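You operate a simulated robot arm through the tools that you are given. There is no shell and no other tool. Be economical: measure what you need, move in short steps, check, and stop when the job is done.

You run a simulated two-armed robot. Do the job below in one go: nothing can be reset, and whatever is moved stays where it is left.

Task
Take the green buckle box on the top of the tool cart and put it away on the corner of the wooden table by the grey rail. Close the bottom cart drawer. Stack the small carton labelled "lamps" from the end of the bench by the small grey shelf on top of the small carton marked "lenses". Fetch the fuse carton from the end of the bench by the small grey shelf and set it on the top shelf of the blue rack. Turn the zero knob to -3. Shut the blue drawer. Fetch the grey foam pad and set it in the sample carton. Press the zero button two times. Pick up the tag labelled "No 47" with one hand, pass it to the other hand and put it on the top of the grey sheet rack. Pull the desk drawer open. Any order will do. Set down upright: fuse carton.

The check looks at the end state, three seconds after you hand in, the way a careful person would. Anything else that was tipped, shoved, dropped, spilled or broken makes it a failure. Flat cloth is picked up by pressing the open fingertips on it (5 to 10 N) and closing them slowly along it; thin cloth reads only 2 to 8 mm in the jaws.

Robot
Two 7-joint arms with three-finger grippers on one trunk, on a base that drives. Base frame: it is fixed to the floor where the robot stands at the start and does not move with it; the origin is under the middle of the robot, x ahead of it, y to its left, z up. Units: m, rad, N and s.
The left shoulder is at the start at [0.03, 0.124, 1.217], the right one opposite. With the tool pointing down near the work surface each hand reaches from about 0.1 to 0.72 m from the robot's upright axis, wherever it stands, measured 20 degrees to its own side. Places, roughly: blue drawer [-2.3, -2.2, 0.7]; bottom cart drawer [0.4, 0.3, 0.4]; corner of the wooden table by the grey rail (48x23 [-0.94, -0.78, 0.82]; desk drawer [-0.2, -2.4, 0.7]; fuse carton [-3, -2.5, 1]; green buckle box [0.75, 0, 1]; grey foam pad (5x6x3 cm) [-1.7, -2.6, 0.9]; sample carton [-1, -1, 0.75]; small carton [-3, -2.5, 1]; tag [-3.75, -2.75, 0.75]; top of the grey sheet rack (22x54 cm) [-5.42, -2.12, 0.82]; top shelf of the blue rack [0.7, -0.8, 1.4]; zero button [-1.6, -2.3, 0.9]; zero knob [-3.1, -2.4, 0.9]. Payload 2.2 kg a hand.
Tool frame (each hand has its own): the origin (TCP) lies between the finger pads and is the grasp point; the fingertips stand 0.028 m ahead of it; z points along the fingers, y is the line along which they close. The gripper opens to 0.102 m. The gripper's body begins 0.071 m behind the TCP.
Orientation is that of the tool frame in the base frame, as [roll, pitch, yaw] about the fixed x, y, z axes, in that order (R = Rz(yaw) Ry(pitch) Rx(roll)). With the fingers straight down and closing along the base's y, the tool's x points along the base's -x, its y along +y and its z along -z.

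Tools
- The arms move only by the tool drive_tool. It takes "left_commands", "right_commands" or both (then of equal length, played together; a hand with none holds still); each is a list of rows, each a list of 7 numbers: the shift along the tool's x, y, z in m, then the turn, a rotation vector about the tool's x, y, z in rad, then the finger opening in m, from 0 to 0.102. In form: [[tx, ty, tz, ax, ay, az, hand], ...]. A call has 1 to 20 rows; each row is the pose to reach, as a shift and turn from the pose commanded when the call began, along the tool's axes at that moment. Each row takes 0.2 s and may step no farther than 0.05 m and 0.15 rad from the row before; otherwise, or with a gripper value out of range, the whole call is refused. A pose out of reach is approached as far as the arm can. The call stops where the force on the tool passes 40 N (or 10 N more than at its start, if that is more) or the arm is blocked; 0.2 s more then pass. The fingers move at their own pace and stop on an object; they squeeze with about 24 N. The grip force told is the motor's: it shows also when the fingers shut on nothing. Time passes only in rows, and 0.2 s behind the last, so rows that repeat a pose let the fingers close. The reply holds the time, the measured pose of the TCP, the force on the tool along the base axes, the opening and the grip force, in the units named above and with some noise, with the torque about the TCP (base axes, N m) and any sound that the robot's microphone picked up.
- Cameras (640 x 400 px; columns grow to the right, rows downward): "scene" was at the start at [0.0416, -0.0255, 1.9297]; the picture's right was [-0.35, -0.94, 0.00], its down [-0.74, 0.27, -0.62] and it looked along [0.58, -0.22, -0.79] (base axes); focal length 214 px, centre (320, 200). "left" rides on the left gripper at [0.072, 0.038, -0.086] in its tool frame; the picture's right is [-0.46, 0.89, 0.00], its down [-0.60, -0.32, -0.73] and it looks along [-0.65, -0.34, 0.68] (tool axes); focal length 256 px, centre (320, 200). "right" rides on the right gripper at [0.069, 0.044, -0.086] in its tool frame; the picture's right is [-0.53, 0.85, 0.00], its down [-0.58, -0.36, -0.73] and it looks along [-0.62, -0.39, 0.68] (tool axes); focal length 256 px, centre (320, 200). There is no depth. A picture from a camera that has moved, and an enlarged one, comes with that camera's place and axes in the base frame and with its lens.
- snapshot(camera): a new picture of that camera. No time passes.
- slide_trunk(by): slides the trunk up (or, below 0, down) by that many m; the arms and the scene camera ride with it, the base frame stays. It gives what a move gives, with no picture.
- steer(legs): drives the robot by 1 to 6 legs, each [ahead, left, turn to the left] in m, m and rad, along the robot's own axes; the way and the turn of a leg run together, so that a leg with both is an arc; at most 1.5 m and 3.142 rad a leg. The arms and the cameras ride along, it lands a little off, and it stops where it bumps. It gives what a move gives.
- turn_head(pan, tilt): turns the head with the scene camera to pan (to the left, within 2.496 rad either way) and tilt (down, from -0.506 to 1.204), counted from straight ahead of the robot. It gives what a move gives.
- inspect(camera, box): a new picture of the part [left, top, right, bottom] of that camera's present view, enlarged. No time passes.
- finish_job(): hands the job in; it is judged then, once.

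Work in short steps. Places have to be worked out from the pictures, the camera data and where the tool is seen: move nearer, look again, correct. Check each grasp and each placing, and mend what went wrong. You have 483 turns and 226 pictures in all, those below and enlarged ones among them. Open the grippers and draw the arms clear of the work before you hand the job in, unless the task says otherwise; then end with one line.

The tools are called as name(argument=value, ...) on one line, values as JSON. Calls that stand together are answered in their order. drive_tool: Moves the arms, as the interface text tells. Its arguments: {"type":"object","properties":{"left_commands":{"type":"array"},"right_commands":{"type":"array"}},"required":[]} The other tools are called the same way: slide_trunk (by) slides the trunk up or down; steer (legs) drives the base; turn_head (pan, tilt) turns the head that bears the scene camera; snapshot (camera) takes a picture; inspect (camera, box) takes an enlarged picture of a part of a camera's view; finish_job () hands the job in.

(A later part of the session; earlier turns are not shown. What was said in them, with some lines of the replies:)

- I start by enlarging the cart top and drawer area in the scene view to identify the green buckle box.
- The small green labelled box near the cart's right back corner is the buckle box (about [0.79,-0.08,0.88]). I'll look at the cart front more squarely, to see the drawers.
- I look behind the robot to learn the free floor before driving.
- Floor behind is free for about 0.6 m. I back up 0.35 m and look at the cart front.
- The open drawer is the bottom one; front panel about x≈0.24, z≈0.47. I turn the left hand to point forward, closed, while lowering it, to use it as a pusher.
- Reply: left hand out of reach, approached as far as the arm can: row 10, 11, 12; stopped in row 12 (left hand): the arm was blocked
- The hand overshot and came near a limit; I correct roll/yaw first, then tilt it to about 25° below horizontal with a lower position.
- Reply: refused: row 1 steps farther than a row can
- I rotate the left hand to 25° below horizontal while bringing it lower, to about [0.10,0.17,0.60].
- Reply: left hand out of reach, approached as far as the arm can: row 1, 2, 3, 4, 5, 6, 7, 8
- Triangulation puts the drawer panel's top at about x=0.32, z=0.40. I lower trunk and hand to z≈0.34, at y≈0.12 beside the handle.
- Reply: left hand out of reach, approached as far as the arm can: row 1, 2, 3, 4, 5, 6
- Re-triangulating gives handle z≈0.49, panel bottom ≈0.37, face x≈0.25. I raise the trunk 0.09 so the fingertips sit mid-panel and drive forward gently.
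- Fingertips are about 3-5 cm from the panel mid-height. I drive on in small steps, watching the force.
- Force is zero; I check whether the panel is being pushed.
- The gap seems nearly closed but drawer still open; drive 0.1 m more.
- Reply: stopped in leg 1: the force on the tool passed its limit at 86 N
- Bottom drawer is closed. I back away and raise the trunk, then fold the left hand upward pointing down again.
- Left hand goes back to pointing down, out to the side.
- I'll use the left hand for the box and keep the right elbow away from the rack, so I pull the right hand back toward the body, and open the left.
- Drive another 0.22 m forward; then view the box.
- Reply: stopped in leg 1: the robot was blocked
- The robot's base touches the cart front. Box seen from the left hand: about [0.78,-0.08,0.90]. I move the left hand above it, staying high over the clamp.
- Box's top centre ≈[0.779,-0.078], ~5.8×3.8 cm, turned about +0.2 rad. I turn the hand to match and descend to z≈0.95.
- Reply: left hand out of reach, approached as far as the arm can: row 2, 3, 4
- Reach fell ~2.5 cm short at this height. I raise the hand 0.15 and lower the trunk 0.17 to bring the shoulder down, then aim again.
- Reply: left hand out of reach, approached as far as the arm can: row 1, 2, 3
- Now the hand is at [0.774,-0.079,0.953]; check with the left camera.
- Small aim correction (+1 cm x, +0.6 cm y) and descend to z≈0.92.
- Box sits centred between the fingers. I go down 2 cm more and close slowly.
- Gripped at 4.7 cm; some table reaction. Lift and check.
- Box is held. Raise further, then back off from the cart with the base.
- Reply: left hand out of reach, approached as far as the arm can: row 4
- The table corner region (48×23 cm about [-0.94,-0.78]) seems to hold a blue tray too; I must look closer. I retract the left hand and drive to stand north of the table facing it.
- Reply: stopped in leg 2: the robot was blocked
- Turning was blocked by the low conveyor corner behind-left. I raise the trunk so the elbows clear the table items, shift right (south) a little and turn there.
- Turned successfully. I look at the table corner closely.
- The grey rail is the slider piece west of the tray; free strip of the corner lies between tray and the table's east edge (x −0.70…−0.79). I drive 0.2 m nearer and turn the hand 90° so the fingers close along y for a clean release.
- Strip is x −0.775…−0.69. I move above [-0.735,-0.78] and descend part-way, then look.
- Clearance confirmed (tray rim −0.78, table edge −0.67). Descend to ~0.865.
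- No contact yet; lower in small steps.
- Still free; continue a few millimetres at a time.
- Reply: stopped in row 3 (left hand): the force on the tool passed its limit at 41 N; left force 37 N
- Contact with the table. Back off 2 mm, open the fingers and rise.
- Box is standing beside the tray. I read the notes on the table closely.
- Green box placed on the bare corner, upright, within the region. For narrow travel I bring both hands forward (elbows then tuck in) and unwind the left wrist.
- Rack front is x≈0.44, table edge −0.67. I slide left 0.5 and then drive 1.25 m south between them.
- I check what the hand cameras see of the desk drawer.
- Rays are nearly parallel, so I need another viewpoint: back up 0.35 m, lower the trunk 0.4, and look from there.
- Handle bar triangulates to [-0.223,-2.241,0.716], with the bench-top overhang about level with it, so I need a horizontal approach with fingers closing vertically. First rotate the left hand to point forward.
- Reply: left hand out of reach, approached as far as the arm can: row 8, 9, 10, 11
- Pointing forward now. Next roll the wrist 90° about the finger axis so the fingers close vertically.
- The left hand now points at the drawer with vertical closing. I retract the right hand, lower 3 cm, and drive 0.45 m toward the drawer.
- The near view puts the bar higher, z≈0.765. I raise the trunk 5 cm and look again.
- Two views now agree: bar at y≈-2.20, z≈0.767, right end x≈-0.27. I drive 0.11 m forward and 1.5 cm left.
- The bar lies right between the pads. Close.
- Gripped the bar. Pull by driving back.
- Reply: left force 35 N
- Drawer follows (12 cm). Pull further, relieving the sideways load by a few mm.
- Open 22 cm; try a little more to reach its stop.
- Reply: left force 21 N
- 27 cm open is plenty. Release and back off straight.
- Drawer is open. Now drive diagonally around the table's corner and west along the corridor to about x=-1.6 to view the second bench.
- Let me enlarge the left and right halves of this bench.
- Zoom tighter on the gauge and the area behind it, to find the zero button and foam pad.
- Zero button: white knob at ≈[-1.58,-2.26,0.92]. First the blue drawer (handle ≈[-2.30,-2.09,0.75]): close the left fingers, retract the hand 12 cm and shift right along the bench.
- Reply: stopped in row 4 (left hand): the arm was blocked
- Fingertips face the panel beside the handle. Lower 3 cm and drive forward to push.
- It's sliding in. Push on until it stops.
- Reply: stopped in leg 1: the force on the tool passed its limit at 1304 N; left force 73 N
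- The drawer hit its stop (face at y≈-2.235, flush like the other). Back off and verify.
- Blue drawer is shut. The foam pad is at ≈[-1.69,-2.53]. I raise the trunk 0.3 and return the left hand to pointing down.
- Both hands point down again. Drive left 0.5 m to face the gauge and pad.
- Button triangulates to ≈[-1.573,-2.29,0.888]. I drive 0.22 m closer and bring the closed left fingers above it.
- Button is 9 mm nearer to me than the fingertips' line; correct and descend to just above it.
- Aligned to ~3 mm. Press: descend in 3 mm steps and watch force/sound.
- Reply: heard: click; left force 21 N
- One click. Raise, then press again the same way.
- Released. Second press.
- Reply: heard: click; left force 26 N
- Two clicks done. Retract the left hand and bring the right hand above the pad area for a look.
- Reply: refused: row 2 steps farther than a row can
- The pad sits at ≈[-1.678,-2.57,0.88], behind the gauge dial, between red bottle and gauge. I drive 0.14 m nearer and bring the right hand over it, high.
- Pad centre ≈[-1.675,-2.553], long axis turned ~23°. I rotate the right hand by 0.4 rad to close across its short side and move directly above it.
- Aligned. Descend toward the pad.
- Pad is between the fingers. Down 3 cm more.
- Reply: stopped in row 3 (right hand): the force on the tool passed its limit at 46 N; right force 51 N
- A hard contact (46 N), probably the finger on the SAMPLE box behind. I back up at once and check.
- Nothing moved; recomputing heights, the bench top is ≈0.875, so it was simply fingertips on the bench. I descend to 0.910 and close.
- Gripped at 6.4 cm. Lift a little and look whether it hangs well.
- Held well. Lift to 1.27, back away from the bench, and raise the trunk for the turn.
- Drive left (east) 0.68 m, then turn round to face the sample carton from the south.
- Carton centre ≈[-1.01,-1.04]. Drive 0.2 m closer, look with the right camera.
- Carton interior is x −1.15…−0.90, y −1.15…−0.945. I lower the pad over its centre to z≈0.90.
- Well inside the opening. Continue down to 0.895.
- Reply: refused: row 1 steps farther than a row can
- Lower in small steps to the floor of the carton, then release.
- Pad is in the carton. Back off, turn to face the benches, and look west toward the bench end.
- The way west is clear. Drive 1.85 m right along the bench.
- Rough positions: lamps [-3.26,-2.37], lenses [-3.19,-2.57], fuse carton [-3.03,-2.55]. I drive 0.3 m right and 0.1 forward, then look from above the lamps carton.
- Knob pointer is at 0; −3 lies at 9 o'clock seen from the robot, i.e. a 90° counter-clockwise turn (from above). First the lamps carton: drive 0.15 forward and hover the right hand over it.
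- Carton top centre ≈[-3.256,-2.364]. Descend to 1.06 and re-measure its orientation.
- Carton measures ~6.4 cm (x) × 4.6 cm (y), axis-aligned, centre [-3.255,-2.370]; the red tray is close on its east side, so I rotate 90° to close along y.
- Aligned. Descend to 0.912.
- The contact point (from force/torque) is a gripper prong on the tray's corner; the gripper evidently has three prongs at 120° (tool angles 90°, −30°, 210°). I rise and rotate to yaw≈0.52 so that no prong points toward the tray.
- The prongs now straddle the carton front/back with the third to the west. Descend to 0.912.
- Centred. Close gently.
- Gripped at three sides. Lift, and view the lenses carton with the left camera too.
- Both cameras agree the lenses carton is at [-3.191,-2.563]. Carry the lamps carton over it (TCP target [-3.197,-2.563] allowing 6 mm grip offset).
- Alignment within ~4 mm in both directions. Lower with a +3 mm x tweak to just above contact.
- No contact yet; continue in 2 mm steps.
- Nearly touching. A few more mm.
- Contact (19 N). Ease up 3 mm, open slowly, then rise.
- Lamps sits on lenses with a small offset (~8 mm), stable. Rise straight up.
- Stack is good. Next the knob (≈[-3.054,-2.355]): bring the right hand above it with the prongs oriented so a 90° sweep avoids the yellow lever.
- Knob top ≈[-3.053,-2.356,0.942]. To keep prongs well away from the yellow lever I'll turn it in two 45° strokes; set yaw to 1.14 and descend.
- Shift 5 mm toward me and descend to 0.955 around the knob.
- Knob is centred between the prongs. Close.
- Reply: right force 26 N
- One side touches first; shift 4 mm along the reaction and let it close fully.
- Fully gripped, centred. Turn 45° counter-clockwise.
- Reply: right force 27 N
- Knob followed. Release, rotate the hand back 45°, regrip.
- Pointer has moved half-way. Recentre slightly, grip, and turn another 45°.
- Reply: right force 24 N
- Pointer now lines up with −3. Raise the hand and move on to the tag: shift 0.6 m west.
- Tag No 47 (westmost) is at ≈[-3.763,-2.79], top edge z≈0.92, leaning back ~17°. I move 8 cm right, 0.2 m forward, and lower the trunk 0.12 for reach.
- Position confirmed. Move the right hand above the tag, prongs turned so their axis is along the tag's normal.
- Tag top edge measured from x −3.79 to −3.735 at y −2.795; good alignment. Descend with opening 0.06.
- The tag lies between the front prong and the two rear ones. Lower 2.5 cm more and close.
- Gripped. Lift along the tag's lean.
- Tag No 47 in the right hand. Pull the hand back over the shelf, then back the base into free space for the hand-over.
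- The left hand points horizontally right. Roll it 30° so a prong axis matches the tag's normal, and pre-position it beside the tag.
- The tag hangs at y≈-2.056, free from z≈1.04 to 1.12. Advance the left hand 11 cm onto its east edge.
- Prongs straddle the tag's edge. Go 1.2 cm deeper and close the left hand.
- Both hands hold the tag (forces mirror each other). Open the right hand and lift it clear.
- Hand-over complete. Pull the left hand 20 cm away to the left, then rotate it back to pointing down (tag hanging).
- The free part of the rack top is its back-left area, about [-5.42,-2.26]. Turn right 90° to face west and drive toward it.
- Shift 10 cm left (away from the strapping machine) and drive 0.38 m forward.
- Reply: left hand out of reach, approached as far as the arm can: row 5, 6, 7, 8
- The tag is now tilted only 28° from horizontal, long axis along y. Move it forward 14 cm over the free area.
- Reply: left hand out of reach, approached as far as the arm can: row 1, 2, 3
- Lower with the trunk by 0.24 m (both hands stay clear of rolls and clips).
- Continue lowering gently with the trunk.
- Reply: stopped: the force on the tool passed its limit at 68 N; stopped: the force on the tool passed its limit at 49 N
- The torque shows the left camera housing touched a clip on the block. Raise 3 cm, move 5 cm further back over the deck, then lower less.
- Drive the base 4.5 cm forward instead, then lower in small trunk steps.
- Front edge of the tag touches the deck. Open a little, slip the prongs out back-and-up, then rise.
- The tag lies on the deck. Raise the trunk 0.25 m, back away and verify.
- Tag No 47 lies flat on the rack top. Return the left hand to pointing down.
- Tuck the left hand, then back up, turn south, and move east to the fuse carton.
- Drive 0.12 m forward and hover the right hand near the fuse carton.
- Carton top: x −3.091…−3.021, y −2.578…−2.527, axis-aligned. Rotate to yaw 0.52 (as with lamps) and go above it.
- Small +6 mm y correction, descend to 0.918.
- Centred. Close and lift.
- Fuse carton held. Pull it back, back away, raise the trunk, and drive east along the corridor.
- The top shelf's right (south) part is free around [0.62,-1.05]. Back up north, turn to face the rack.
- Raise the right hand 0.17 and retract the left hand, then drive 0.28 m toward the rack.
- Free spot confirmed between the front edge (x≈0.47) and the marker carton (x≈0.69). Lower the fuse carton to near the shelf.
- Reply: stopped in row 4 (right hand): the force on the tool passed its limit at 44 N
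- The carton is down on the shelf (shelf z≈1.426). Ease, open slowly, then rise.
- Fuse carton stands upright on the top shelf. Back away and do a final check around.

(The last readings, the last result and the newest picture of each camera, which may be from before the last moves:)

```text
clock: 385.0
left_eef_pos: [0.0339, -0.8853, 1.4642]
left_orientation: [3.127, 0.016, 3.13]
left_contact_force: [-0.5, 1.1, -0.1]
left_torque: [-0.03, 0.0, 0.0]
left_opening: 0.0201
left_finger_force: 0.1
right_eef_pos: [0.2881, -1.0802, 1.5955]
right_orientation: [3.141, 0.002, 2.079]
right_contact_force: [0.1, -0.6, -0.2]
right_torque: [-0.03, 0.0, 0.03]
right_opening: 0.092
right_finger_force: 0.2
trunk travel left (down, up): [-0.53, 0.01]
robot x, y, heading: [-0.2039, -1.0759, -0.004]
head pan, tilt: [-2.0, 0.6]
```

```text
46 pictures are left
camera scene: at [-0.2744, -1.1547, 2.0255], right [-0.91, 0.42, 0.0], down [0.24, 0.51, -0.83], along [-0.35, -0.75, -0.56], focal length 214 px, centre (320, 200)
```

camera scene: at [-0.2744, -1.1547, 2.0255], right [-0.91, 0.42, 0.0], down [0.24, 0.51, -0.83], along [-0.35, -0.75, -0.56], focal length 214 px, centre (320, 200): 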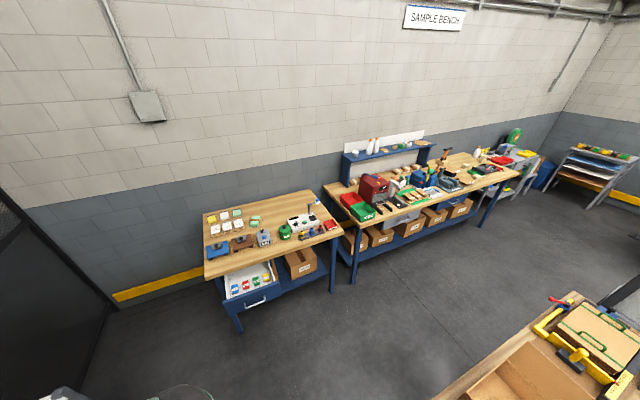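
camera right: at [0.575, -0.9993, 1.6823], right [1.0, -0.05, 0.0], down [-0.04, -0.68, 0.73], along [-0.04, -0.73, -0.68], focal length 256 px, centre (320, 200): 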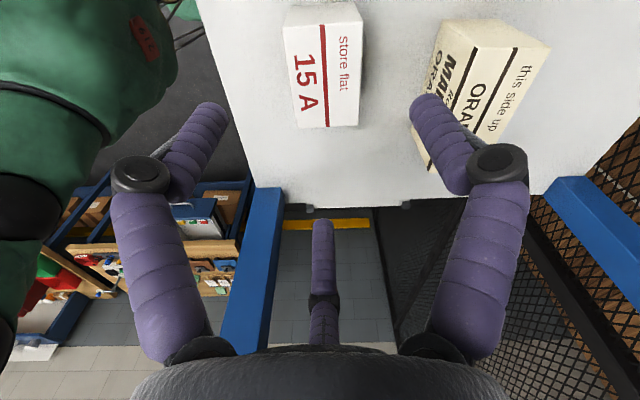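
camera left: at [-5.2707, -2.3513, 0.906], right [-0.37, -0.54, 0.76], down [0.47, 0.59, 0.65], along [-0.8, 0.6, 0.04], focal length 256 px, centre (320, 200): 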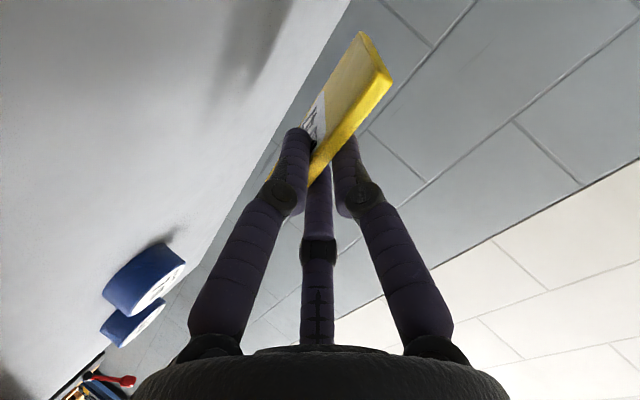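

Everything is in place (pad in carton, green box on the corner, drawers right, fuse carton on the rack). Open both grippers fully; they are clear of the work.

drive_tool(left_commands=[[0, 0, 0, 0, 0, 0, 0.06], [0, 0, 0, 0, 0, 0, 0.1], [0, 0, 0, 0, 0, 0, 0.1]], right_commands=[[0.0, -0.03, 0, 0, 0, 0, 0.1], [0.0, -0.06, 0, 0, 0, 0, 0.1], [0, -0.08, 0, 0, 0, 0, 0.1]])

finish_job()

```text
clock: 385.8
left_eef_pos: [0.0357, -0.8842, 1.4646]
left_orientation: [3.128, 0.017, 3.132]
left_contact_force: [-0.9, 0.0, 0.8]
left_torque: [0.0, -0.02, 0.0]
left_opening: 0.0996
left_finger_force: 0.1
right_eef_pos: [0.2174, -1.1208, 1.5948]
right_orientation: [-3.141, 0.003, 2.077]
right_contact_force: [0.0, -0.2, -0.2]
right_torque: [-0.01, 0.01, -0.02]
right_opening: 0.0998
right_finger_force: 0.0
trunk travel left (down, up): [-0.53, 0.01]
robot x, y, heading: [-0.2055, -1.0742, -0.009]
head pan, tilt: [-2.0, 0.6]
```

```text
The job is handed in.
```

All ten tasks are done and the job is handed in; I put the green buckle box on the bare wood of the table corner, beside the blue tray that takes up most of that spot.
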